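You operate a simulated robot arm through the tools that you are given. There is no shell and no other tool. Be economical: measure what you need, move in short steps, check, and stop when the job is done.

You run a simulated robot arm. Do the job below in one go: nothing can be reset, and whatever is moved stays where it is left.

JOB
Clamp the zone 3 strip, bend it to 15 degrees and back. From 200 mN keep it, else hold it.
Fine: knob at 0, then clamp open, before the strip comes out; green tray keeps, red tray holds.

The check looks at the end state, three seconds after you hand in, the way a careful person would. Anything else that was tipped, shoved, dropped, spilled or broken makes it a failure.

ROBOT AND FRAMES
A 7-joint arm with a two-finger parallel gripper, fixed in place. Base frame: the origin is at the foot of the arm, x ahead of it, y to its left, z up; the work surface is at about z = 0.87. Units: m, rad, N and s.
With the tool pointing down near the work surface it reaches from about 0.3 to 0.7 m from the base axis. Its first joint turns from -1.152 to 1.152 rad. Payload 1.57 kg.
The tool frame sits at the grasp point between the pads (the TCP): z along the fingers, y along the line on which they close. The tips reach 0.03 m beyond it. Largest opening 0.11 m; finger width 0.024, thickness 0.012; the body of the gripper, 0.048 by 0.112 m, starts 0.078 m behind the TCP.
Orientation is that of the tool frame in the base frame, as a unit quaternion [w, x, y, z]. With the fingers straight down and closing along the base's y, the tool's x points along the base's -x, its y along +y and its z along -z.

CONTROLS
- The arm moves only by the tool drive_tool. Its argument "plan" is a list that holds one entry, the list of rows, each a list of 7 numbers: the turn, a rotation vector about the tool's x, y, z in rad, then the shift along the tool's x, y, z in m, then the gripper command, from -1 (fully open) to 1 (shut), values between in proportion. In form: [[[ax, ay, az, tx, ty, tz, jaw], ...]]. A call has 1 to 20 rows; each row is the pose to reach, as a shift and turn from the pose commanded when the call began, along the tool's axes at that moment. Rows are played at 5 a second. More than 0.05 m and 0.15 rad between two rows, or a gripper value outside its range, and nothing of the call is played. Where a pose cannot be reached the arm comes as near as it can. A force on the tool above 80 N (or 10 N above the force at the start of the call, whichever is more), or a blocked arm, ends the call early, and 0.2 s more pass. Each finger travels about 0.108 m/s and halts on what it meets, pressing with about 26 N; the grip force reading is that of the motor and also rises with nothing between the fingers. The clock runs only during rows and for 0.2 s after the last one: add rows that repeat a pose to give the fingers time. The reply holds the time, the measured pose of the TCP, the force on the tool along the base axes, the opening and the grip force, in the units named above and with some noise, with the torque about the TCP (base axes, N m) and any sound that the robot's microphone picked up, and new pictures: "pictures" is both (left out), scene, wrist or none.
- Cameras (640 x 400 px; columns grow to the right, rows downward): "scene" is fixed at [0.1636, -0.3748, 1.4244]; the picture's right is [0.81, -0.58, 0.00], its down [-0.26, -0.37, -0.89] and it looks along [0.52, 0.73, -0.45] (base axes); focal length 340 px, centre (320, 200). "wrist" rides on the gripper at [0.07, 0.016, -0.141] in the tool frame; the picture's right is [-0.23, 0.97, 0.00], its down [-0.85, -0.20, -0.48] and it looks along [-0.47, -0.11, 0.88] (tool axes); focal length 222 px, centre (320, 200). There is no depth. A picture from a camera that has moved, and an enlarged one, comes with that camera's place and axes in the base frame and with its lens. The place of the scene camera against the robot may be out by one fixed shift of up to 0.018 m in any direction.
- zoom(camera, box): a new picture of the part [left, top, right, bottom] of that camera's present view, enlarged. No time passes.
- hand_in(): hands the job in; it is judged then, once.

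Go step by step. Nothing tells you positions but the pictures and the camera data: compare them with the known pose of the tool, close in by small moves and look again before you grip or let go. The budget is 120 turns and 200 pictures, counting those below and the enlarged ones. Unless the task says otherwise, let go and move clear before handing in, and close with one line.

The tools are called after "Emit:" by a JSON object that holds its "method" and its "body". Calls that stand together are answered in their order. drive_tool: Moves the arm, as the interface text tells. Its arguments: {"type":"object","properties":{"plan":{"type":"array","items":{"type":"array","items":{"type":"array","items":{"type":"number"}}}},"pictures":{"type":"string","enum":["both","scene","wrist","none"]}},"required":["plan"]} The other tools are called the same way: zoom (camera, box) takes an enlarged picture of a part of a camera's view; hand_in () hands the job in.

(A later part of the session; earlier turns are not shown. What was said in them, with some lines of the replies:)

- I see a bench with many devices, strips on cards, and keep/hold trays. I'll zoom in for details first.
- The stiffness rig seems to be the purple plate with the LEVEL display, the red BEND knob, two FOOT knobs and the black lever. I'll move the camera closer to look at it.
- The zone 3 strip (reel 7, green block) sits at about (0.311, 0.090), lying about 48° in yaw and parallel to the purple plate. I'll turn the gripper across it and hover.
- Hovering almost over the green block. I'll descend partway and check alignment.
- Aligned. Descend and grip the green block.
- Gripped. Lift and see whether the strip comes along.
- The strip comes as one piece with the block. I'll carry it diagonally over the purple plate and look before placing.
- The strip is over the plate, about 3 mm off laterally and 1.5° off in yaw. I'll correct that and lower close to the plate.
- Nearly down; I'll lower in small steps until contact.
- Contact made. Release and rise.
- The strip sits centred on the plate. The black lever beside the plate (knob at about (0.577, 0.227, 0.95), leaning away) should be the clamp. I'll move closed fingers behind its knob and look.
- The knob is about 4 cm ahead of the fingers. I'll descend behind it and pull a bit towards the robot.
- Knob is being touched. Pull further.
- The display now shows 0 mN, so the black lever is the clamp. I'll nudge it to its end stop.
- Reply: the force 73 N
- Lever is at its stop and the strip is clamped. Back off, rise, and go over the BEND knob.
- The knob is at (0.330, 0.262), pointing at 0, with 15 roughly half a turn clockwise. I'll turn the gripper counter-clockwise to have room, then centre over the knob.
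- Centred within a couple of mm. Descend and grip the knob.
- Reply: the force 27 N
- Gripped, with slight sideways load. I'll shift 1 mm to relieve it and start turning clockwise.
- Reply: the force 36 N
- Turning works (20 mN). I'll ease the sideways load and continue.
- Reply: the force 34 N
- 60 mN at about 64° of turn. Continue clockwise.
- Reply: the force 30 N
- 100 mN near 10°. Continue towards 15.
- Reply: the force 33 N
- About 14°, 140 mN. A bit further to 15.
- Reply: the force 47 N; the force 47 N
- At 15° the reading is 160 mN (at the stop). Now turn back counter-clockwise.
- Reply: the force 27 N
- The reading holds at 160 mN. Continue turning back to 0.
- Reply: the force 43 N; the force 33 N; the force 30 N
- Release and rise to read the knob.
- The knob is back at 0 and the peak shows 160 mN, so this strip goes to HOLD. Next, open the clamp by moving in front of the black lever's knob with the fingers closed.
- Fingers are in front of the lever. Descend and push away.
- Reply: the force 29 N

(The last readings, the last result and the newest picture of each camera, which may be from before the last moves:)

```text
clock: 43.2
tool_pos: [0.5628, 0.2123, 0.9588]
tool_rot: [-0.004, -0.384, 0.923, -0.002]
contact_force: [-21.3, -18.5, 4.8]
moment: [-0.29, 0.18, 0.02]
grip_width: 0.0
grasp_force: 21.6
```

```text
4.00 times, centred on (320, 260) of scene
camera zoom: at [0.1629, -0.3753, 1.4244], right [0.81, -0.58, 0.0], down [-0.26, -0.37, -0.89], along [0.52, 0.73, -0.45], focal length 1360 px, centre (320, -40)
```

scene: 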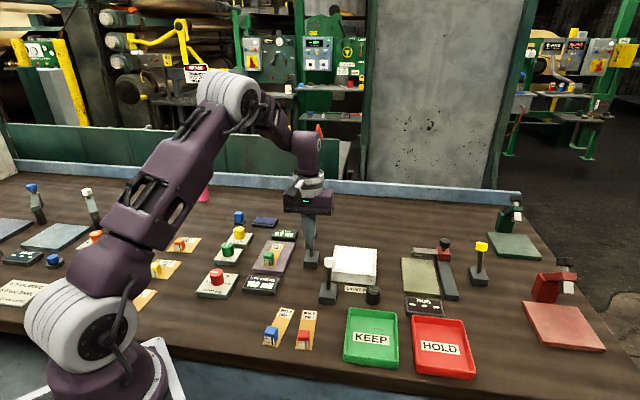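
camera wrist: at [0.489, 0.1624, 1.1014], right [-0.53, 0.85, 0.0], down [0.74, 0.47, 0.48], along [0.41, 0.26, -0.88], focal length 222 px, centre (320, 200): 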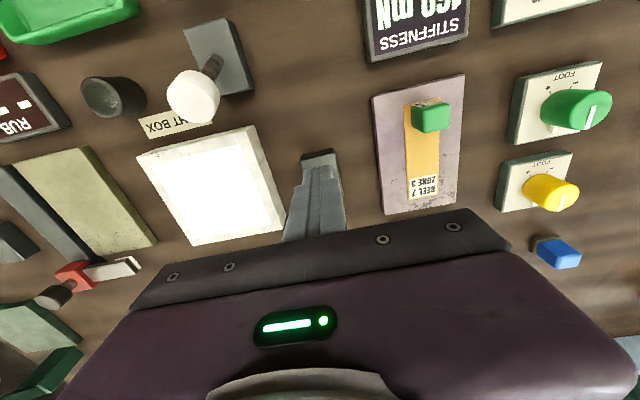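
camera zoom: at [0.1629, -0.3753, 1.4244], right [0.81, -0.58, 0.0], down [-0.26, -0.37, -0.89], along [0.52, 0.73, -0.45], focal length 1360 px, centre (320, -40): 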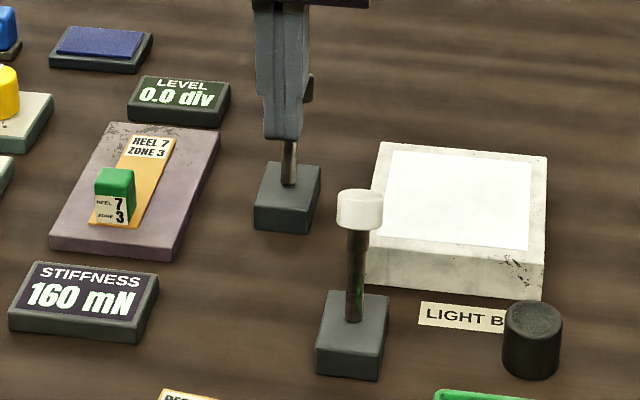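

Lever is at its open stop. Back off and return over the strip's block.

Emit:
{"method": "drive_tool", "body": {"plan": [[[0, 0, 0, 0.03, 0, 0, 1], [0, 0, 0, 0.04, 0, -0.04, 1], [0, 0, 0, 0.045, 0, -0.07, 0.4], [0, 0, 0, 0.045, 0.035, -0.07, 0.1], [0, 0, 0, 0.045, 0.07, -0.06, 0.1], [0, 0, 0, 0.045, 0.102, -0.05, 0.1], [0, 0, 0, 0.045, 0.102, -0.04, 0.1]]]}}

Emit:
{"method": "zoom", "body": {"camera": "wrist", "box": [240, 90, 400, 220]}}

Emit:
{"method": "zoom", "body": {"camera": "scene", "box": [240, 210, 400, 310]}}

```text
clock: 44.8
tool_pos: [0.4606, 0.2538, 0.9998]
tool_rot: [0.0, -0.385, 0.923, 0.001]
contact_force: [0.2, 0.0, 0.2]
moment: [0.01, 0.01, 0.0]
grip_width: 0.0497
grasp_force: 0.0
camera wrist: at [0.3988, 0.2158, 1.1415], right [-0.53, 0.85, 0.0], down [0.74, 0.47, 0.48], along [0.41, 0.26, -0.88], focal length 222 px, centre (320, 200)
```

scene: 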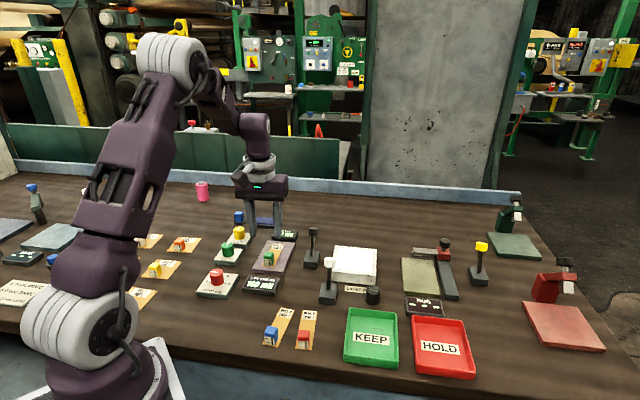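
wrist: 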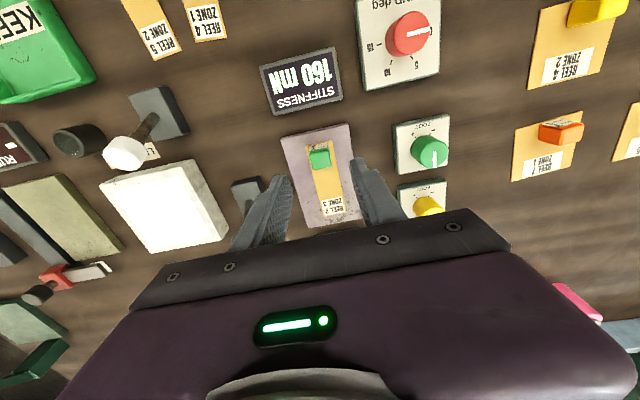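

```text
3.08 times, centred on (320, 155) of wrist
camera zoom: at [0.3988, 0.2158, 1.1415], right [-0.53, 0.85, 0.0], down [0.74, 0.47, 0.48], along [0.41, 0.26, -0.88], focal length 684 px, centre (320, 338)
```

zoom: 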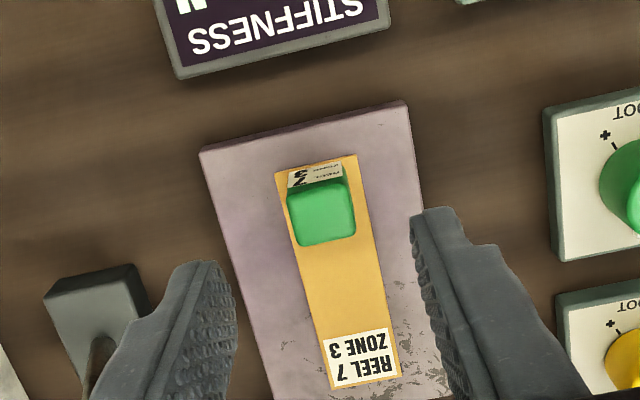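

```text
4.00 times, centred on (320, 260) of scene
camera zoom: at [0.1636, -0.3748, 1.4244], right [0.81, -0.58, 0.0], down [-0.26, -0.37, -0.89], along [0.52, 0.73, -0.45], focal length 1360 px, centre (320, -40)
```

zoom: 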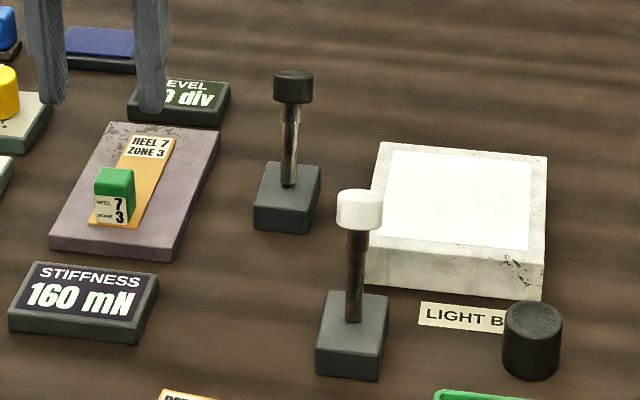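

Clamp is open as at the start. Descend and grip the block.

Emit:
{"method": "drive_tool", "body": {"plan": [[[0, 0, 0, 0, 0, 0.04, 0.1], [0, 0, 0, 0, 0, 0.07, 0.1], [0, 0, 0, 0, 0, 0.085, 0.1], [0, 0, 0, 0, 0, 0.085, 0.5], [0, 0, 0, 0, 0, 0.085, 1], [0, 0, 0, 0, 0, 0.085, 1], [0, 0, 0, 0, 0, 0.06, 1], [0, 0, 0, 0, 0, 0.02, 1], [0, 0, 0, 0, 0, -0.02, 1]]]}}

Emit:
{"method": "zoom", "body": {"camera": "scene", "box": [200, 190, 360, 290]}}

Emit:
{"method": "zoom", "body": {"camera": "scene", "box": [320, 270, 500, 390]}}

```text
clock: 46.8
tool_pos: [0.4607, 0.2531, 1.0208]
tool_rot: [0.001, -0.385, 0.923, 0.0]
contact_force: [-0.5, -0.7, -0.6]
moment: [-0.01, -0.02, -0.03]
grip_width: 0.0208
grasp_force: 26.2
camera wrist: at [0.3986, 0.2159, 1.163], right [-0.53, 0.85, 0.0], down [0.74, 0.47, 0.48], along [0.41, 0.26, -0.88], focal length 222 px, centre (320, 200)
```

scene: 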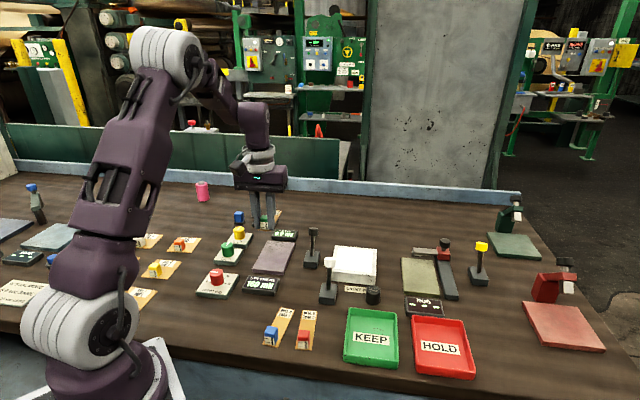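
wrist: 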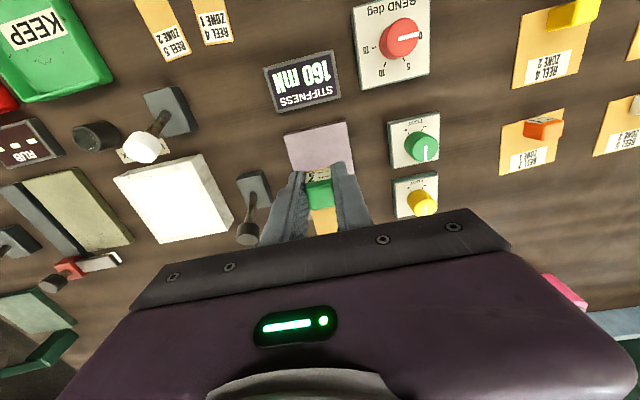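

```text
4.00 times, centred on (280, 240) of scene
camera zoom: at [0.1636, -0.3748, 1.4244], right [0.81, -0.58, 0.0], down [-0.26, -0.37, -0.89], along [0.52, 0.73, -0.45], focal length 1360 px, centre (480, 40)
```

zoom: 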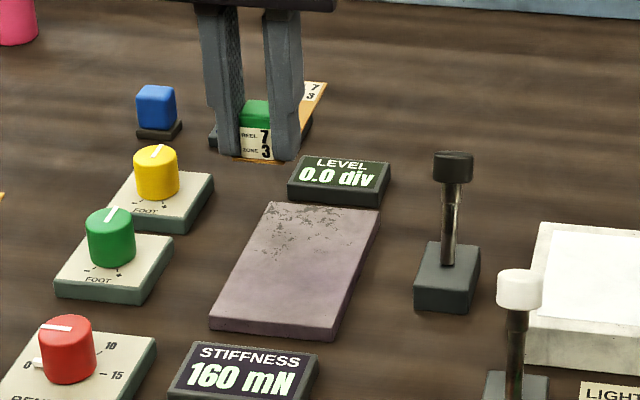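

```text
3.33 times, centred on (410, 330) of scene
camera zoom: at [0.1636, -0.3748, 1.4244], right [0.81, -0.58, 0.0], down [-0.26, -0.37, -0.89], along [0.52, 0.73, -0.45], focal length 1133 px, centre (20, -233)
```

zoom: 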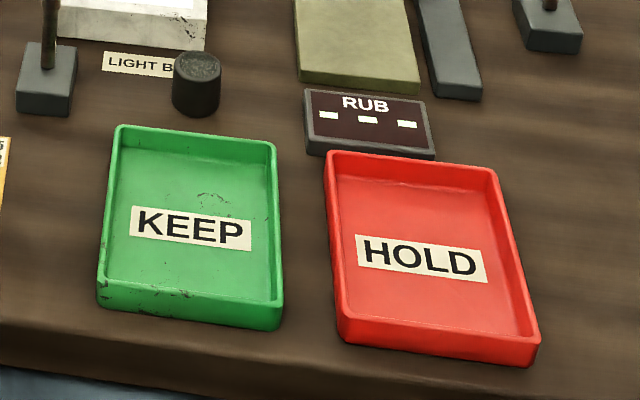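

Strip lifted. HOLD tray centre is near (0.60, -0.17). Carry it there high and look.

Emit:
{"method": "drive_tool", "body": {"plan": [[[0, 0, 0, 0, 0, -0.04, 1], [0, 0, 0, 0.023, -0.036, -0.05, 1], [0, 0, 0, 0.046, -0.072, -0.05, 1], [0, 0, 0, 0.069, -0.108, -0.05, 1], [0, 0, 0, 0.092, -0.144, -0.05, 1], [0, 0, 0, 0.115, -0.18, -0.05, 1], [0, 0, 0, 0.138, -0.216, -0.05, 1], [0, 0, 0, 0.161, -0.252, -0.05, 1], [0, 0, 0, 0.184, -0.288, -0.05, 1], [0, 0, 0, 0.207, -0.324, -0.05, 1], [0, 0, 0, 0.23, -0.36, -0.05, 1], [0, 0, 0, 0.2525, -0.396, -0.05, 1], [0, 0, 0, 0.2525, -0.396, -0.05, 1]]]}}

Emit:
{"method": "zoom", "body": {"camera": "wrist", "box": [180, 60, 460, 230]}}

Emit:
{"method": "zoom", "body": {"camera": "scene", "box": [320, 250, 520, 390]}}

```text
clock: 49.6
tool_pos: [0.5649, -0.2028, 1.07]
tool_rot: [0.0, -0.385, 0.923, 0.0]
contact_force: [0.5, 0.0, -0.5]
moment: [-0.01, 0.03, 0.02]
grip_width: 0.0208
grasp_force: 25.9
camera wrist: at [0.5035, -0.241, 1.2122], right [-0.53, 0.85, 0.0], down [0.74, 0.47, 0.48], along [0.41, 0.26, -0.88], focal length 222 px, centre (320, 200)
```

scene: 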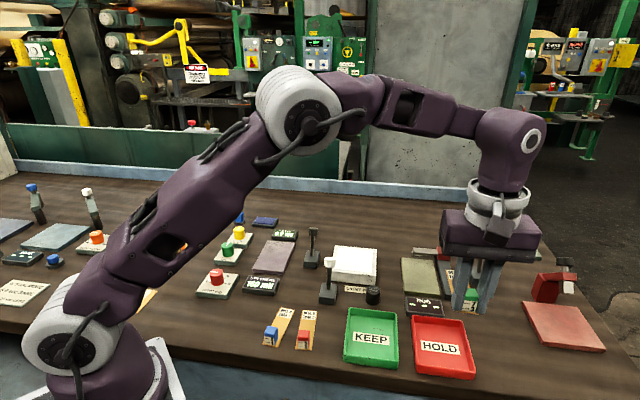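
wrist: 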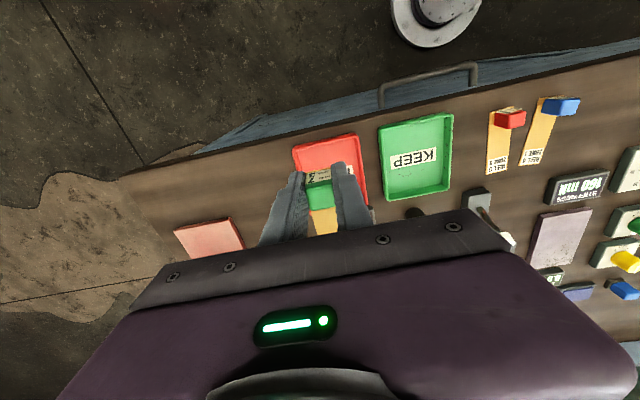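

```text
2.29 times, centred on (320, 145) of wrist
camera zoom: at [0.5035, -0.241, 1.2122], right [-0.53, 0.85, 0.0], down [0.74, 0.47, 0.48], along [0.41, 0.26, -0.88], focal length 508 px, centre (320, 326)
```

zoom: 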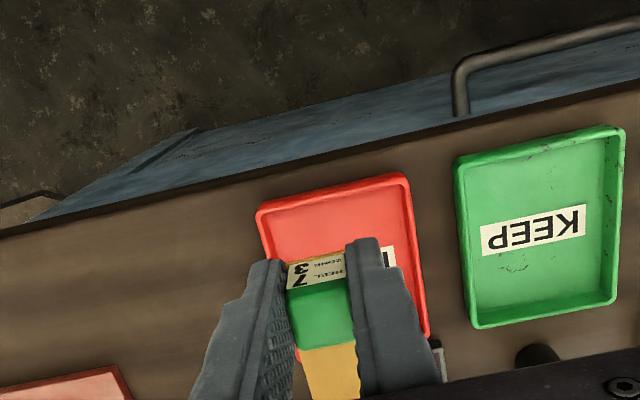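

```text
2.86 times, centred on (420, 320) of scene
camera zoom: at [0.1636, -0.3748, 1.4244], right [0.81, -0.58, 0.0], down [-0.26, -0.37, -0.89], along [0.52, 0.73, -0.45], focal length 971 px, centre (34, -143)
```

zoom: 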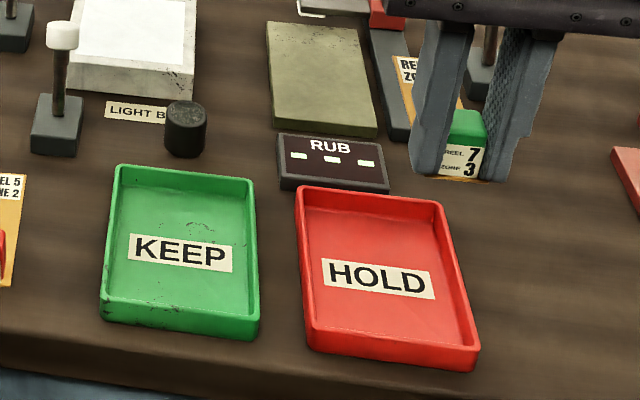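

The HOLD tray is about 0.095 × 0.114 m outside, centred near (0.610, -0.151), and the fit for a 0.1 m strip is tight. I'll measure more finely.

Emit:
{"method": "zoom", "body": {"camera": "wrist", "box": [370, 80, 590, 220]}}

Emit:
{"method": "zoom", "body": {"camera": "scene", "box": [405, 305, 485, 385]}}

```text
2.86 times, centred on (480, 150) of wrist
camera zoom: at [0.5035, -0.241, 1.2122], right [-0.53, 0.85, 0.0], down [0.74, 0.47, 0.48], along [0.41, 0.26, -0.88], focal length 635 px, centre (-137, 343)
```

zoom: 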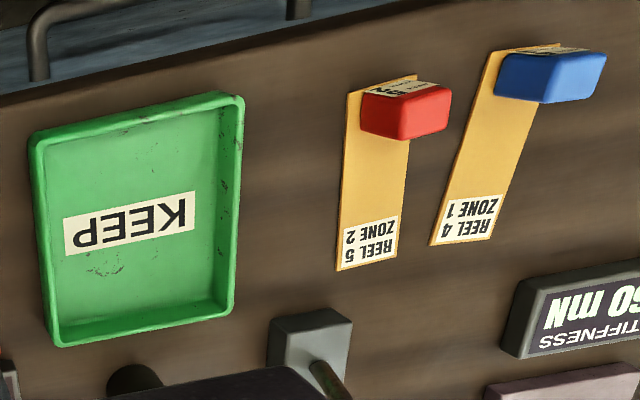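

```text
5.00 times, centred on (445, 345) of scene
camera zoom: at [0.1636, -0.3748, 1.4244], right [0.81, -0.58, 0.0], down [-0.26, -0.37, -0.89], along [0.52, 0.73, -0.45], focal length 1700 px, centre (-305, -525)
```

zoom: 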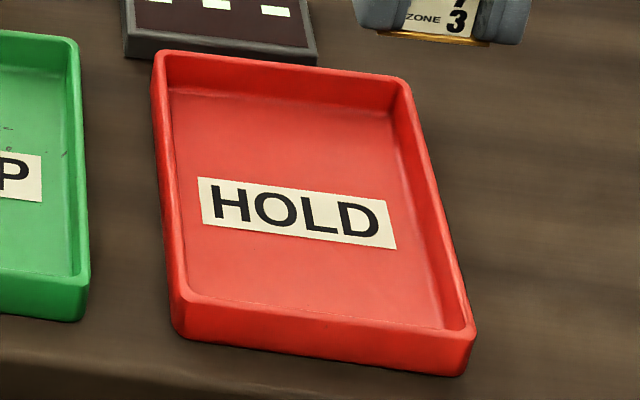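

In the tray, the near finger face would hit the near wall with the current grip, which sits too far back on the block. I'll set the strip down at its original free spot on the table and regrip 1 cm further forward.

Emit:
{"method": "drive_tool", "body": {"plan": [[[0, 0, 0, -0.0026, 0.0385, 0, 1], [0, 0, 0, -0.0052, 0.077, 0, 1], [0, 0, 0, -0.0078, 0.1155, 0, 1], [0, 0, 0, -0.0104, 0.154, 0, 1], [0, 0, 0, -0.013, 0.1925, 0, 1], [0, 0, 0, -0.0156, 0.231, 0, 1], [0, 0, 0, -0.0182, 0.2695, 0, 1], [0, 0, 0, -0.0208, 0.308, 0, 1], [0, 0, 0, -0.0234, 0.3465, 0, 1], [0, 0, 0, -0.027, 0.3845, 0, 1], [0, 0, 0, -0.027, 0.3845, 0.04, 1], [0, 0, 0, -0.027, 0.3845, 0.08, 1], [0, 0, 0, -0.027, 0.3845, 0.12, 1], [0, 0, 0, -0.027, 0.3845, 0.12, 1]]]}}

Emit:
{"method": "zoom", "body": {"camera": "scene", "box": [190, 280, 350, 380]}}

```text
clock: 52.6
tool_pos: [0.3089, 0.0852, 0.9481]
tool_rot: [0.001, -0.385, 0.923, -0.001]
contact_force: [0.9, -0.9, 0.1]
moment: [-0.02, -0.02, -0.03]
grip_width: 0.0208
grasp_force: 25.9
camera wrist: at [0.2477, 0.0474, 1.0906], right [-0.53, 0.85, 0.0], down [0.74, 0.47, 0.48], along [0.41, 0.25, -0.88], focal length 222 px, centre (320, 200)
```

scene: 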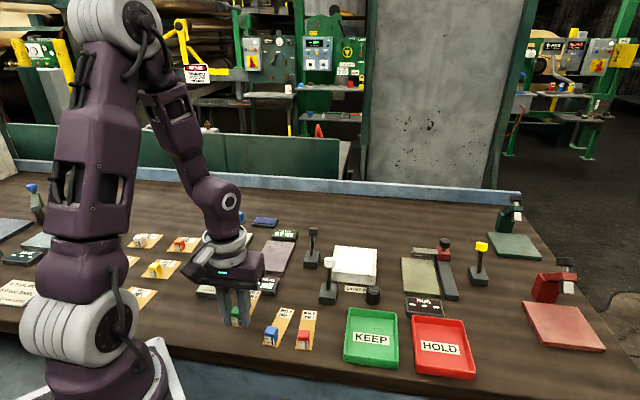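
wrist: 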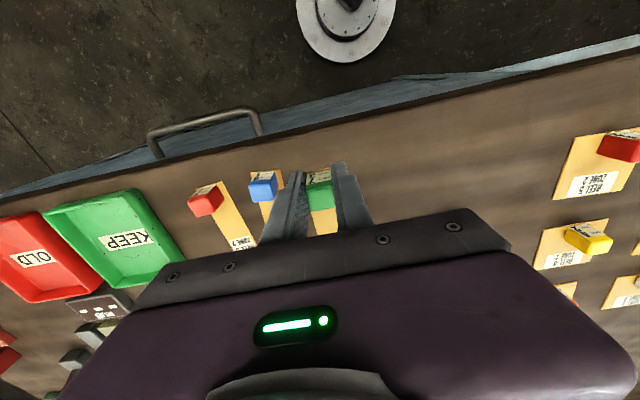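

```text
4.00 times, centred on (270, 330) of scene
camera zoom: at [0.1636, -0.3748, 1.4244], right [0.81, -0.58, 0.0], down [-0.26, -0.37, -0.89], along [0.52, 0.73, -0.45], focal length 1360 px, centre (520, -320)
```

zoom: 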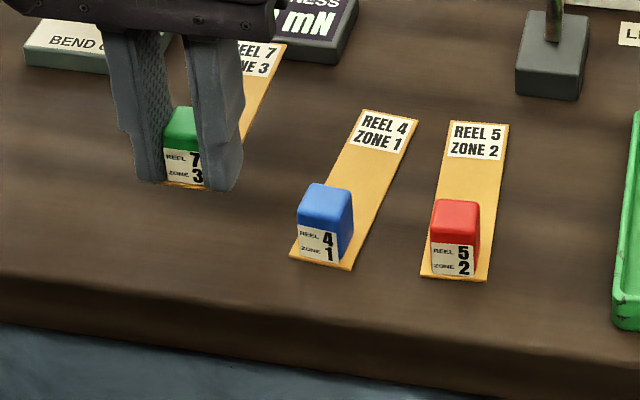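

Emit:
{"method": "drive_tool", "body": {"plan": [[[0, 0, 0, 0, 0, 0.02, 1], [0, 0, 0, 0, 0, 0.033, 1], [0, 0, 0, 0, 0, 0.037, 1], [0, 0, 0, 0, 0, 0.037, 1]]], "pictures": "none"}}

Emit:
{"method": "zoom", "body": {"camera": "scene", "box": [210, 300, 290, 360]}}

```text
clock: 53.6
tool_pos: [0.3106, 0.0844, 0.9119]
tool_rot: [0.0, -0.385, 0.923, 0.001]
contact_force: [-0.6, -0.1, -0.3]
moment: [0.02, 0.02, 0.0]
grip_width: 0.021
grasp_force: 26.5
```

```text
6.67 times, centred on (250, 330) of scene
camera zoom: at [0.1636, -0.3748, 1.4244], right [0.81, -0.58, 0.0], down [-0.26, -0.37, -0.89], along [0.52, 0.73, -0.45], focal length 2266 px, centre (787, -667)
```

zoom: 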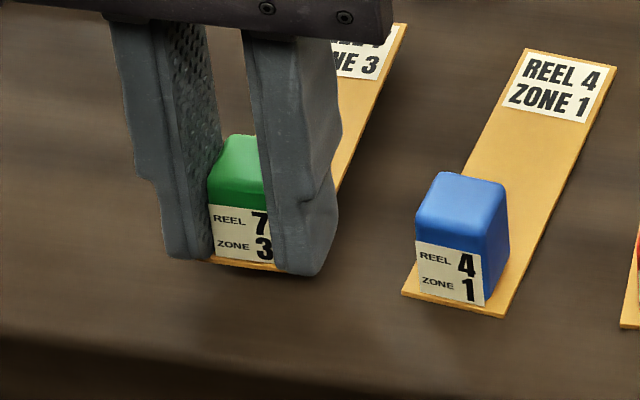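

Emit:
{"method": "drive_tool", "body": {"plan": [[[0, 0, 0, 0, 0, 0.001, 1], [0, 0, 0, 0, 0, 0.002, 1], [0, 0, 0, 0, 0, 0.002, 1]]], "pictures": "none"}}

```text
clock: 54.4
tool_pos: [0.3107, 0.0866, 0.9107]
tool_rot: [0.0, -0.385, 0.923, 0.0]
contact_force: [0.3, 0.8, 0.3]
moment: [-0.02, 0.01, 0.01]
grip_width: 0.0208
grasp_force: 25.8
```

Emit:
{"method": "drive_tool", "body": {"plan": [[[0, 0, 0, 0, 0, 0.001, 1], [0, 0, 0, 0, 0, 0.002, 1], [0, 0, 0, 0, 0, 0.002, 1]]], "pictures": "none"}}

```text
clock: 55.2
tool_pos: [0.3102, 0.0849, 0.9089]
tool_rot: [0.0, -0.386, 0.923, 0.0]
contact_force: [-0.4, 0.9, -0.6]
moment: [0.03, 0.01, 0.01]
grip_width: 0.021
grasp_force: 25.2
```

Emit:
{"method": "drive_tool", "body": {"plan": [[[0, 0, 0, 0, 0, 0.001, 1], [0, 0, 0, 0, 0, 0.002, 1], [0, 0, 0, 0, 0, 0.002, 1]]], "pictures": "none"}}

```text
clock: 56.0
tool_pos: [0.3114, 0.0853, 0.9079]
tool_rot: [0.002, -0.384, 0.923, 0.0]
contact_force: [0.0, 0.3, 0.0]
moment: [0.0, -0.01, -0.01]
grip_width: 0.0208
grasp_force: 26.3
```

Emit:
{"method": "drive_tool", "body": {"plan": [[[0, 0, 0, 0, 0, 0.001, 1], [0, 0, 0, 0, 0, 0.002, 1], [0, 0, 0, 0, 0, 0.002, 1]]], "pictures": "none"}}

Emit:
{"method": "zoom", "body": {"camera": "scene", "box": [210, 300, 290, 360]}}

```text
clock: 56.8
tool_pos: [0.3107, 0.0853, 0.9037]
tool_rot: [0.0, -0.385, 0.923, 0.0]
contact_force: [-1.0, 0.2, 0.0]
moment: [0.0, -0.01, 0.01]
grip_width: 0.0209
grasp_force: 26.0
```

```text
6.67 times, centred on (250, 330) of scene
camera zoom: at [0.1636, -0.3748, 1.4244], right [0.81, -0.58, 0.0], down [-0.26, -0.37, -0.89], along [0.52, 0.73, -0.45], focal length 2266 px, centre (787, -667)
```

zoom: 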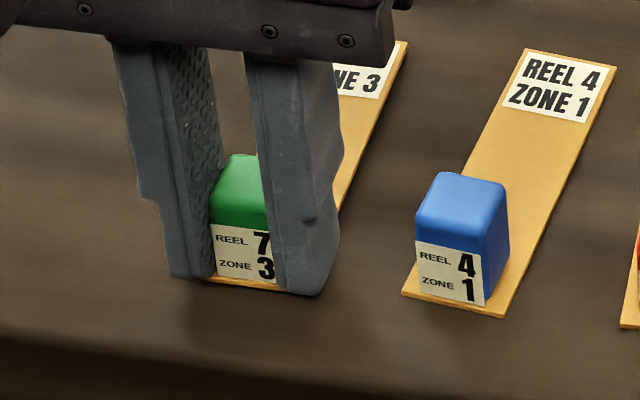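

Emit:
{"method": "drive_tool", "body": {"plan": [[[0, 0, 0, 0, 0, 0.001, 1], [0, 0, 0, 0, 0, 0.002, 1], [0, 0, 0, 0, 0, 0.002, 1]]], "pictures": "none"}}

Emit:
{"method": "zoom", "body": {"camera": "scene", "box": [220, 290, 280, 350]}}

Emit:
{"method": "zoom", "body": {"camera": "wrist", "box": [220, 130, 400, 240]}}

```text
clock: 57.6
tool_pos: [0.3105, 0.0852, 0.9032]
tool_rot: [-0.001, -0.386, 0.922, 0.001]
contact_force: [-1.3, -0.3, 0.8]
moment: [0.05, -0.07, 0.0]
grip_width: 0.021
grasp_force: 26.3
```

```text
6.67 times, centred on (250, 320) of scene
camera zoom: at [0.1636, -0.3748, 1.4244], right [0.81, -0.58, 0.0], down [-0.26, -0.37, -0.89], along [0.52, 0.73, -0.45], focal length 2266 px, centre (787, -600)
```

zoom: 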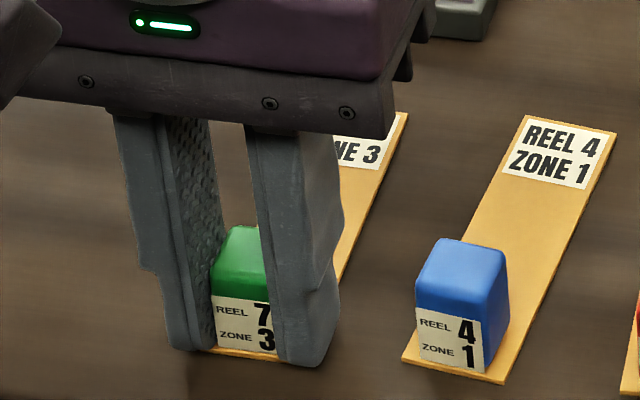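

```text
3.56 times, centred on (310, 185) of wrist
camera zoom: at [0.2483, 0.048, 1.0447], right [-0.53, 0.85, 0.0], down [0.74, 0.47, 0.48], along [0.41, 0.26, -0.88], focal length 790 px, centre (356, 253)
```

zoom: 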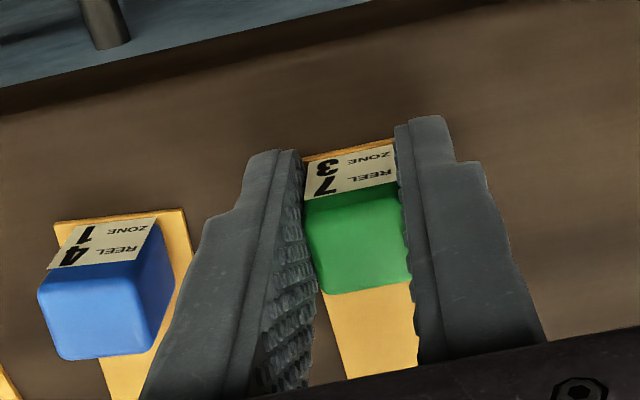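

Emit:
{"method": "drive_tool", "body": {"plan": [[[0, 0, 0, 0, 0, 0.001, 1], [0, 0, 0, 0, 0, 0.001, 1]]], "pictures": "none"}}

```text
clock: 58.2
tool_pos: [0.3101, 0.0855, 0.9014]
tool_rot: [0.0, -0.385, 0.923, 0.0]
contact_force: [-1.5, -0.5, 25.7]
moment: [0.16, -0.13, 0.02]
grip_width: 0.0207
grasp_force: 25.6
```

Emit:
{"method": "drive_tool", "body": {"plan": [[[0, 0, 0, 0, 0, -0.001, 1], [0, 0, 0, 0, 0, -0.001, 0.5], [0, 0, 0, 0, 0, -0.001, 0.1], [0, 0, 0, 0, 0, -0.003, 0.1], [0, 0, 0, 0, 0, -0.005, 0.1]]], "pictures": "none"}}

Emit:
{"method": "zoom", "body": {"camera": "scene", "box": [220, 290, 280, 350]}}

Emit:
{"method": "zoom", "body": {"camera": "wrist", "box": [220, 130, 400, 240]}}

```text
clock: 59.4
tool_pos: [0.3103, 0.0849, 0.9069]
tool_rot: [0.001, -0.385, 0.923, 0.0]
contact_force: [0.0, 0.9, 0.6]
moment: [0.04, 0.02, 0.03]
grip_width: 0.0495
grasp_force: 0.0
```

```text
6.67 times, centred on (250, 320) of scene
camera zoom: at [0.1636, -0.3748, 1.4244], right [0.81, -0.58, 0.0], down [-0.26, -0.37, -0.89], along [0.52, 0.73, -0.45], focal length 2266 px, centre (787, -600)
```

zoom: 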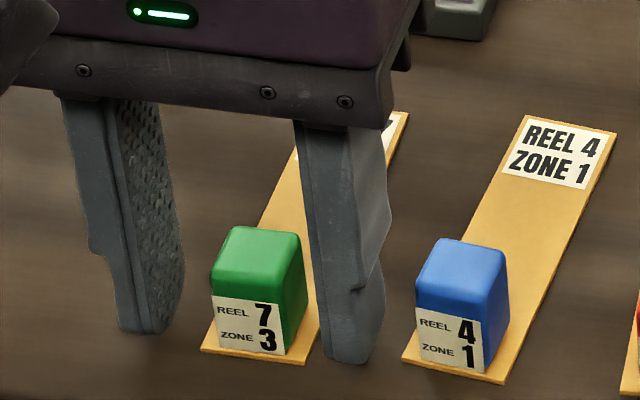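

```text
3.56 times, centred on (310, 185) of wrist
camera zoom: at [0.2481, 0.0479, 1.0486], right [-0.53, 0.85, 0.0], down [0.74, 0.47, 0.48], along [0.41, 0.26, -0.88], focal length 790 px, centre (356, 253)
```

zoom: 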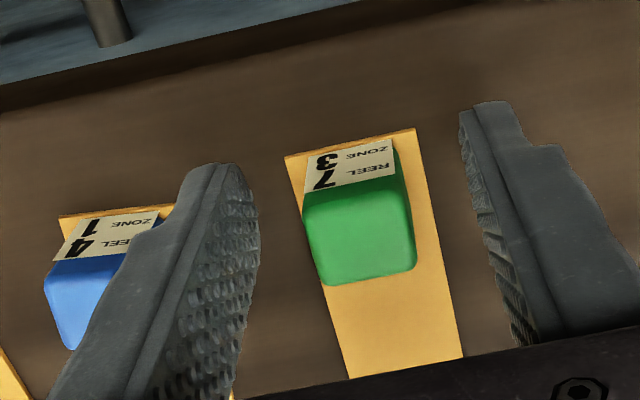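

Strip lies flat. Move 12 mm forward along it, grip again, and lift.

Emit:
{"method": "drive_tool", "body": {"plan": [[[0, 0, 0, -0.006, 0, -0.001, 0.1], [0, 0, 0, -0.012, 0, -0.001, 0.1], [0, 0, 0, -0.012, 0, -0.001, 0.5], [0, 0, 0, -0.012, 0, -0.001, 1], [0, 0, 0, -0.012, 0, -0.001, 1], [0, 0, 0, -0.012, 0, -0.001, 1], [0, 0, 0, -0.012, 0, -0.02, 1], [0, 0, 0, -0.012, 0, -0.06, 1], [0, 0, 0, -0.012, 0, -0.1, 1], [0, 0, 0, -0.012, 0, -0.14, 1]]]}}

Emit:
{"method": "zoom", "body": {"camera": "scene", "box": [180, 230, 300, 320]}}

Emit:
{"method": "zoom", "body": {"camera": "wrist", "box": [220, 130, 400, 240]}}

```text
clock: 61.6
tool_pos: [0.3187, 0.0931, 1.0482]
tool_rot: [0.0, -0.384, 0.923, 0.0]
contact_force: [-0.7, 0.2, -0.1]
moment: [0.03, -0.04, -0.02]
grip_width: 0.021
grasp_force: 26.1
camera wrist: at [0.2566, 0.0571, 1.1901], right [-0.53, 0.85, 0.0], down [0.74, 0.47, 0.48], along [0.41, 0.25, -0.88], focal length 222 px, centre (320, 200)
```

scene: 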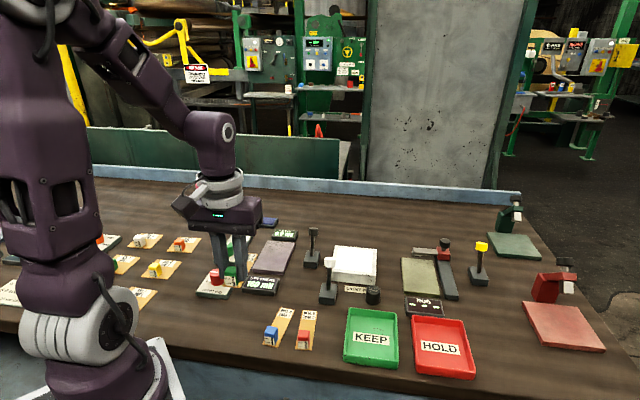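
wrist: 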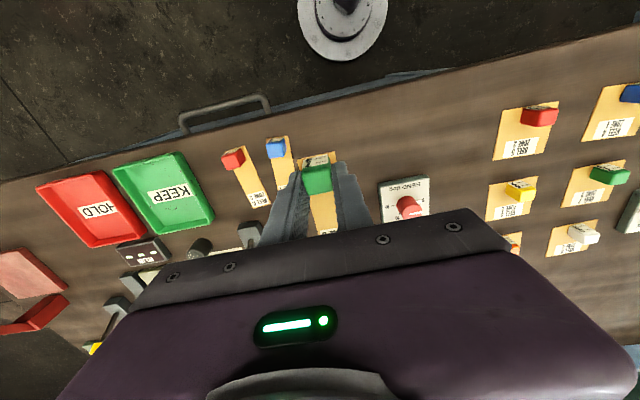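

```text
4.44 times, centred on (240, 275) of scene
camera zoom: at [0.1636, -0.3748, 1.4244], right [0.81, -0.58, 0.0], down [-0.26, -0.37, -0.89], along [0.52, 0.73, -0.45], focal length 1511 px, centre (676, -133)
```

zoom: 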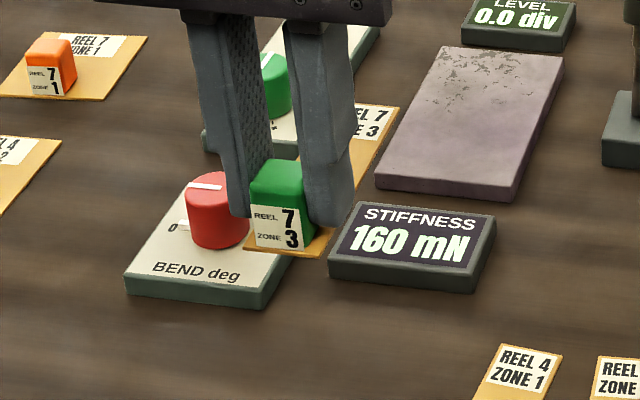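

```text
3.56 times, centred on (310, 185) of wrist
camera zoom: at [0.2566, 0.0571, 1.1901], right [-0.53, 0.85, 0.0], down [0.74, 0.47, 0.48], along [0.41, 0.25, -0.88], focal length 790 px, centre (356, 253)
```

zoom: 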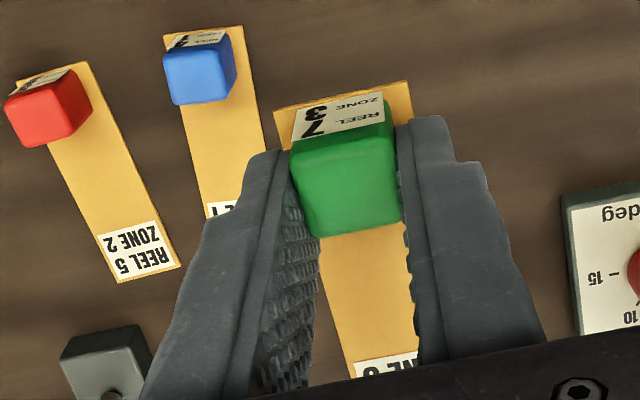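

Good forward grip (near strip end about 16 mm behind TCP). Carry it over the HOLD tray.

Emit:
{"method": "drive_tool", "body": {"plan": [[[0, 0, 0, 0, -0.038, -0.01, 1], [0, 0, 0, 0, -0.076, -0.02, 1], [0, 0, 0, 0, -0.114, -0.02, 1], [0, 0, 0, 0, -0.152, -0.02, 1], [0, 0, 0, 0, -0.19, -0.02, 1], [0, 0, 0, 0.001, -0.228, -0.02, 1], [0, 0, 0, 0.002, -0.266, -0.02, 1], [0, 0, 0, 0.003, -0.304, -0.02, 1], [0, 0, 0, 0.003, -0.342, -0.02, 1], [0, 0, 0, 0.003, -0.378, -0.0, 1], [0, 0, 0, 0.003, -0.378, 0.04, 1], [0, 0, 0, 0.003, -0.378, 0.075, 1], [0, 0, 0, 0.003, -0.378, 0.075, 1]]]}}

Emit:
{"method": "zoom", "body": {"camera": "scene", "box": [380, 270, 500, 390]}}

Emit:
{"method": "zoom", "body": {"camera": "wrist", "box": [220, 110, 420, 240]}}

```text
clock: 64.4
tool_pos: [0.5855, -0.1748, 0.9729]
tool_rot: [0.001, -0.385, 0.923, 0.0]
contact_force: [-0.6, -0.6, -1.2]
moment: [0.01, 0.01, -0.01]
grip_width: 0.0209
grasp_force: 26.2
camera wrist: at [0.5234, -0.2122, 1.1148], right [-0.53, 0.85, 0.0], down [0.74, 0.47, 0.48], along [0.41, 0.26, -0.88], focal length 222 px, centre (320, 200)
```

scene: 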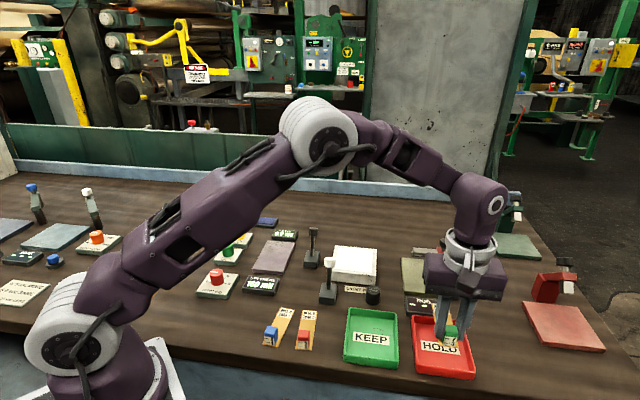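
wrist: 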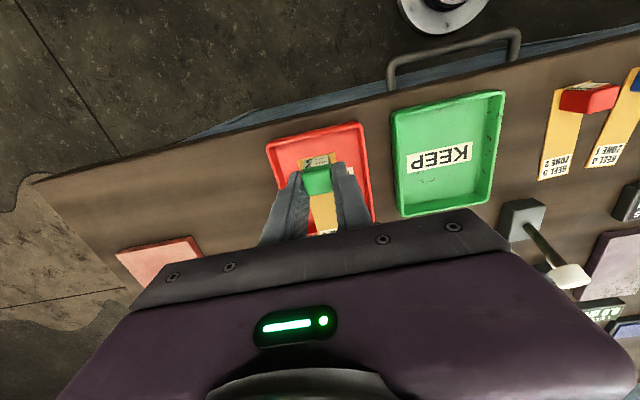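

```text
3.33 times, centred on (440, 330) of scene
camera zoom: at [0.1636, -0.3748, 1.4244], right [0.81, -0.58, 0.0], down [-0.26, -0.37, -0.89], along [0.52, 0.73, -0.45], focal length 1133 px, centre (-80, -233)
```

zoom: 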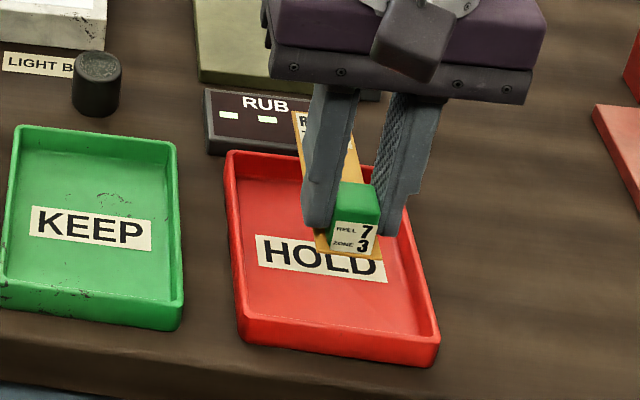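

```text
3.08 times, centred on (320, 175) of wrist
camera zoom: at [0.5234, -0.2122, 1.1148], right [-0.53, 0.85, 0.0], down [0.74, 0.47, 0.48], along [0.41, 0.26, -0.88], focal length 684 px, centre (320, 277)
```

zoom: 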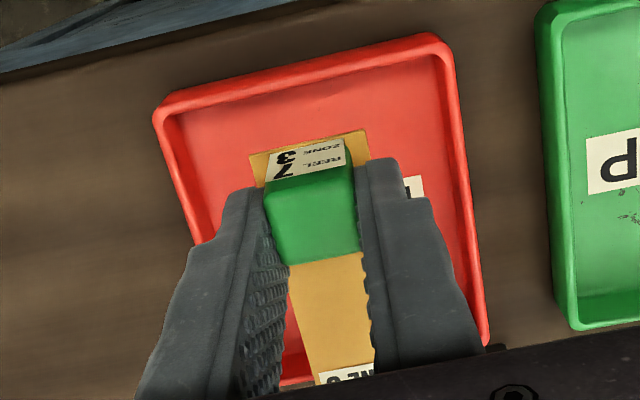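

Aligned to about 2 mm. I'll correct laterally and lower to just above the rim.

Emit:
{"method": "drive_tool", "body": {"plan": [[[0, 0, 0, 0, -0.002, 0.02, 1], [0, 0, 0, 0, -0.002, 0.035, 1], [0, 0, 0, 0, -0.002, 0.035, 1]]], "pictures": "none"}}

Emit:
{"method": "zoom", "body": {"camera": "scene", "box": [380, 270, 500, 390]}}

Emit:
{"method": "zoom", "body": {"camera": "wrist", "box": [220, 110, 420, 240]}}

```text
clock: 65.2
tool_pos: [0.586, -0.1751, 0.9363]
tool_rot: [0.001, -0.385, 0.923, 0.0]
contact_force: [0.0, -0.3, -0.5]
moment: [-0.02, 0.0, 0.03]
grip_width: 0.021
grasp_force: 25.9
```

```text
3.33 times, centred on (440, 330) of scene
camera zoom: at [0.1636, -0.3748, 1.4244], right [0.81, -0.58, 0.0], down [-0.26, -0.37, -0.89], along [0.52, 0.73, -0.45], focal length 1133 px, centre (-80, -233)
```

zoom: 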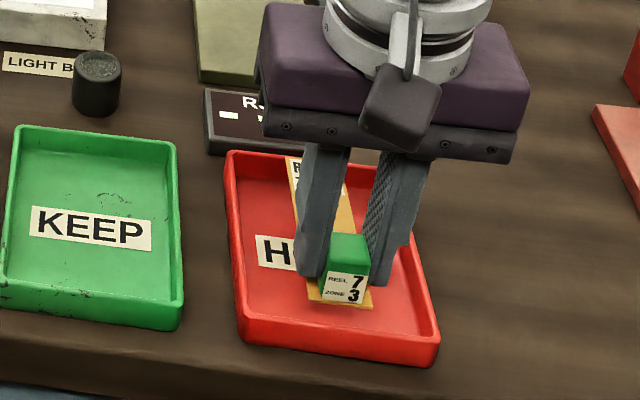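

```text
3.08 times, centred on (320, 175) of wrist
camera zoom: at [0.5244, -0.2134, 1.0791], right [-0.53, 0.85, 0.0], down [0.74, 0.47, 0.48], along [0.41, 0.26, -0.88], focal length 684 px, centre (320, 277)
```

zoom: 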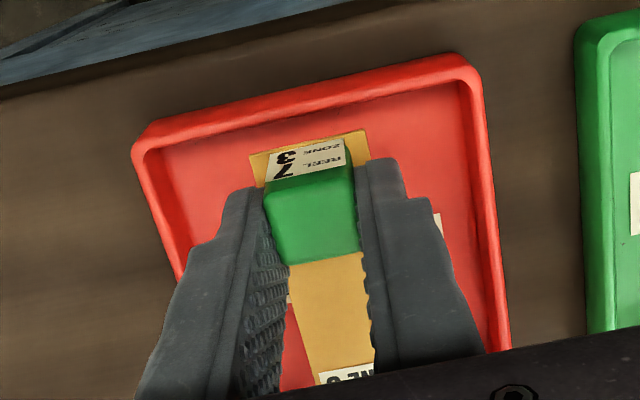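

Emit:
{"method": "zoom", "body": {"camera": "scene", "box": [410, 305, 470, 385]}}

Emit:
{"method": "zoom", "body": {"camera": "scene", "box": [440, 300, 500, 345]}}

```text
5.00 times, centred on (440, 345) of scene
camera zoom: at [0.1636, -0.3748, 1.4244], right [0.81, -0.58, 0.0], down [-0.26, -0.37, -0.89], along [0.52, 0.73, -0.45], focal length 1700 px, centre (-280, -525)
```

zoom: 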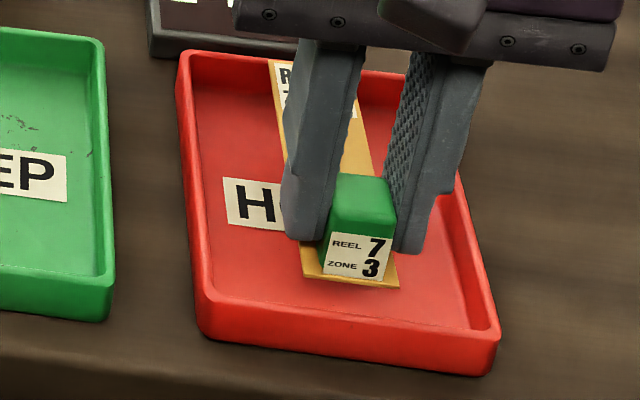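

```text
8.89 times, centred on (470, 322) of scene
camera zoom: at [0.1636, -0.3748, 1.4244], right [0.81, -0.58, 0.0], down [-0.26, -0.37, -0.89], along [0.52, 0.73, -0.45], focal length 3022 px, centre (-1013, -889)
```

zoom: 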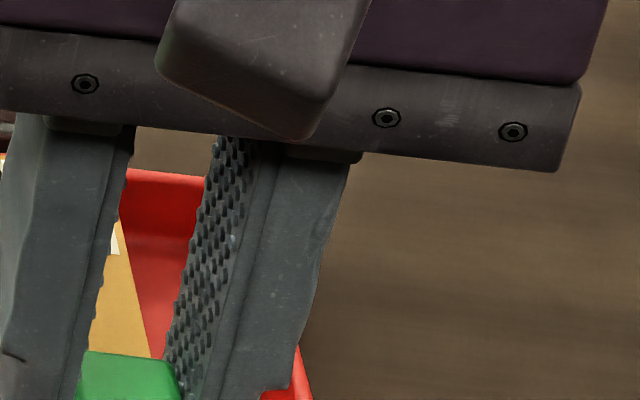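

The strip fits with about 6–8 mm clearance at each end. Lower into the tray.

Emit:
{"method": "drive_tool", "body": {"plan": [[[0, 0, 0, 0, 0, 0.01, 1], [0, 0, 0, 0, 0, 0.018, 1], [0, 0, 0, 0, 0, 0.022, 1], [0, 0, 0, 0, 0, 0.022, 1]]], "pictures": "none"}}

Emit:
{"method": "zoom", "body": {"camera": "scene", "box": [410, 305, 470, 385]}}

```text
clock: 66.2
tool_pos: [0.5886, -0.1757, 0.9144]
tool_rot: [0.0, -0.385, 0.923, -0.001]
contact_force: [0.2, -0.2, -0.1]
moment: [0.0, -0.01, -0.02]
grip_width: 0.0206
grasp_force: 25.9
```

```text
5.00 times, centred on (440, 345) of scene
camera zoom: at [0.1636, -0.3748, 1.4244], right [0.81, -0.58, 0.0], down [-0.26, -0.37, -0.89], along [0.52, 0.73, -0.45], focal length 1700 px, centre (-280, -525)
```

zoom: 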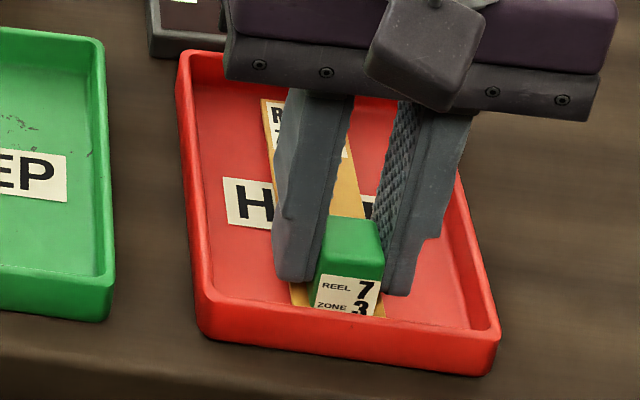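

Emit:
{"method": "drive_tool", "body": {"plan": [[[0, 0, 0, 0, 0, 0.001, 1], [0, 0, 0, 0, 0, 0.002, 1], [0, 0, 0, 0, 0, 0.003, 1], [0, 0, 0, 0, 0, 0.003, 1]]], "pictures": "none"}}

Emit:
{"method": "zoom", "body": {"camera": "scene", "box": [410, 305, 470, 385]}}

```text
clock: 67.2
tool_pos: [0.5871, -0.1766, 0.9113]
tool_rot: [0.001, -0.386, 0.923, 0.0]
contact_force: [-0.1, -0.4, -0.1]
moment: [-0.05, 0.02, 0.0]
grip_width: 0.0206
grasp_force: 25.7
```

```text
5.00 times, centred on (440, 345) of scene
camera zoom: at [0.1636, -0.3748, 1.4244], right [0.81, -0.58, 0.0], down [-0.26, -0.37, -0.89], along [0.52, 0.73, -0.45], focal length 1700 px, centre (-280, -525)
```

zoom: 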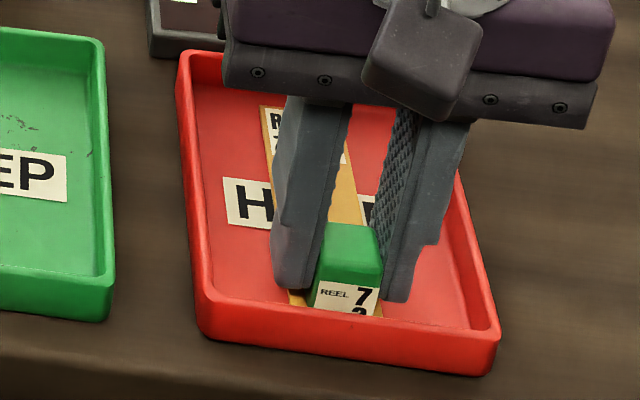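

Emit:
{"method": "drive_tool", "body": {"plan": [[[0, 0, 0, 0, 0, 0.001, 1], [0, 0, 0, 0, 0, 0.002, 1], [0, 0, 0, 0, 0, 0.002, 1]]], "pictures": "none"}}

```text
clock: 68.0
tool_pos: [0.5872, -0.1759, 0.91]
tool_rot: [0.001, -0.385, 0.923, -0.001]
contact_force: [-3.1, 0.9, 23.0]
moment: [0.22, 0.02, 0.03]
grip_width: 0.0208
grasp_force: 26.5
```

Floor contact. Ease up 1 mm, release with a small opening, and rise.

Emit:
{"method": "drive_tool", "body": {"plan": [[[0, 0, 0, 0, 0, -0.001, 1], [0, 0, 0, 0, 0, -0.001, 0.6], [0, 0, 0, 0, 0, -0.001, 0.3], [0, 0, 0, 0, 0, -0.001, 0.3], [0, 0, 0, 0, 0, -0.03, 0.3], [0, 0, 0, 0, 0, -0.07, 0.3], [0, 0, 0, 0, 0, -0.11, 0.3], [0, 0, 0, 0, 0, -0.15, 0.3], [0, 0, 0, 0.04, 0.02, -0.17, 0.3], [0, 0, 0, 0.08, 0.04, -0.18, 0.3], [0, 0, 0, 0.12, 0.06, -0.18, 0.3]]]}}

Emit:
{"method": "zoom", "body": {"camera": "scene", "box": [380, 270, 500, 390]}}

Emit:
{"method": "zoom", "body": {"camera": "scene", "box": [180, 210, 360, 310]}}

```text
clock: 70.4
tool_pos: [0.4601, -0.2193, 1.0886]
tool_rot: [0.0, -0.385, 0.923, 0.0]
contact_force: [0.5, -0.6, 0.9]
moment: [0.0, -0.05, -0.01]
grip_width: 0.0387
grasp_force: 0.1
camera wrist: at [0.3975, -0.2565, 1.2312], right [-0.53, 0.85, 0.0], down [0.74, 0.47, 0.48], along [0.41, 0.26, -0.88], focal length 222 px, centre (320, 200)
```

scene: 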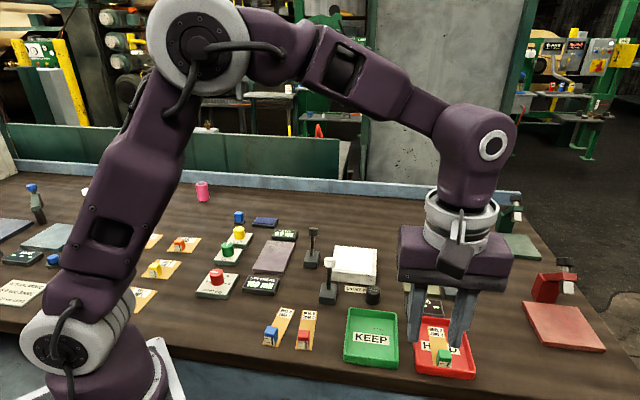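
wrist: 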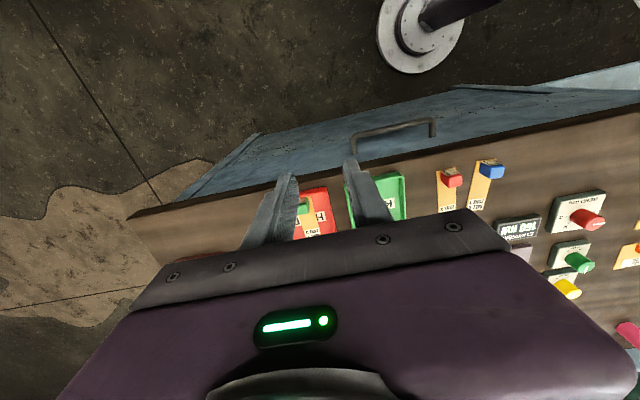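

```text
3.33 times, centred on (440, 330) of scene
camera zoom: at [0.1636, -0.3748, 1.4244], right [0.81, -0.58, 0.0], down [-0.26, -0.37, -0.89], along [0.52, 0.73, -0.45], focal length 1133 px, centre (-80, -233)
```

zoom: 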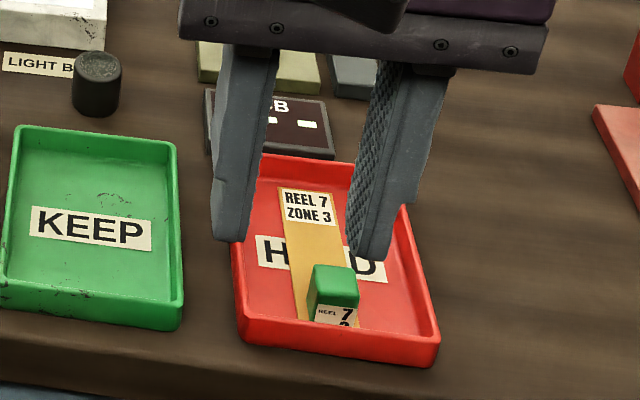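

```text
3.56 times, centred on (270, 260) of scene
camera zoom: at [0.1636, -0.3748, 1.4244], right [0.81, -0.58, 0.0], down [-0.26, -0.37, -0.89], along [0.52, 0.73, -0.45], focal length 1209 px, centre (498, -13)
```

zoom: 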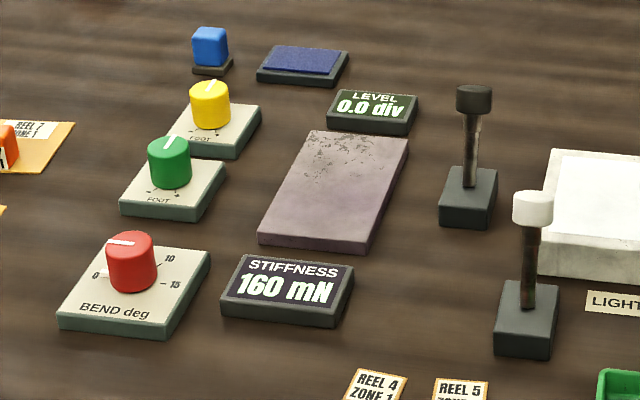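

The strip lies flat in the red HOLD tray, the knob is at 0, the clamp is open, and the arm is clear with nothing else disturbed. Handing in.

Emit:
{"method": "hand_in", "body": {}}

```text
The job is handed in.
```

The zone 3 strip (reel 7) peaked at 160 mN when bent to 15° and back, below the 200 mN limit, so it is in the red HOLD tray; the knob was set to 0 and the clamp opened before the strip came out, and the job is handed in.
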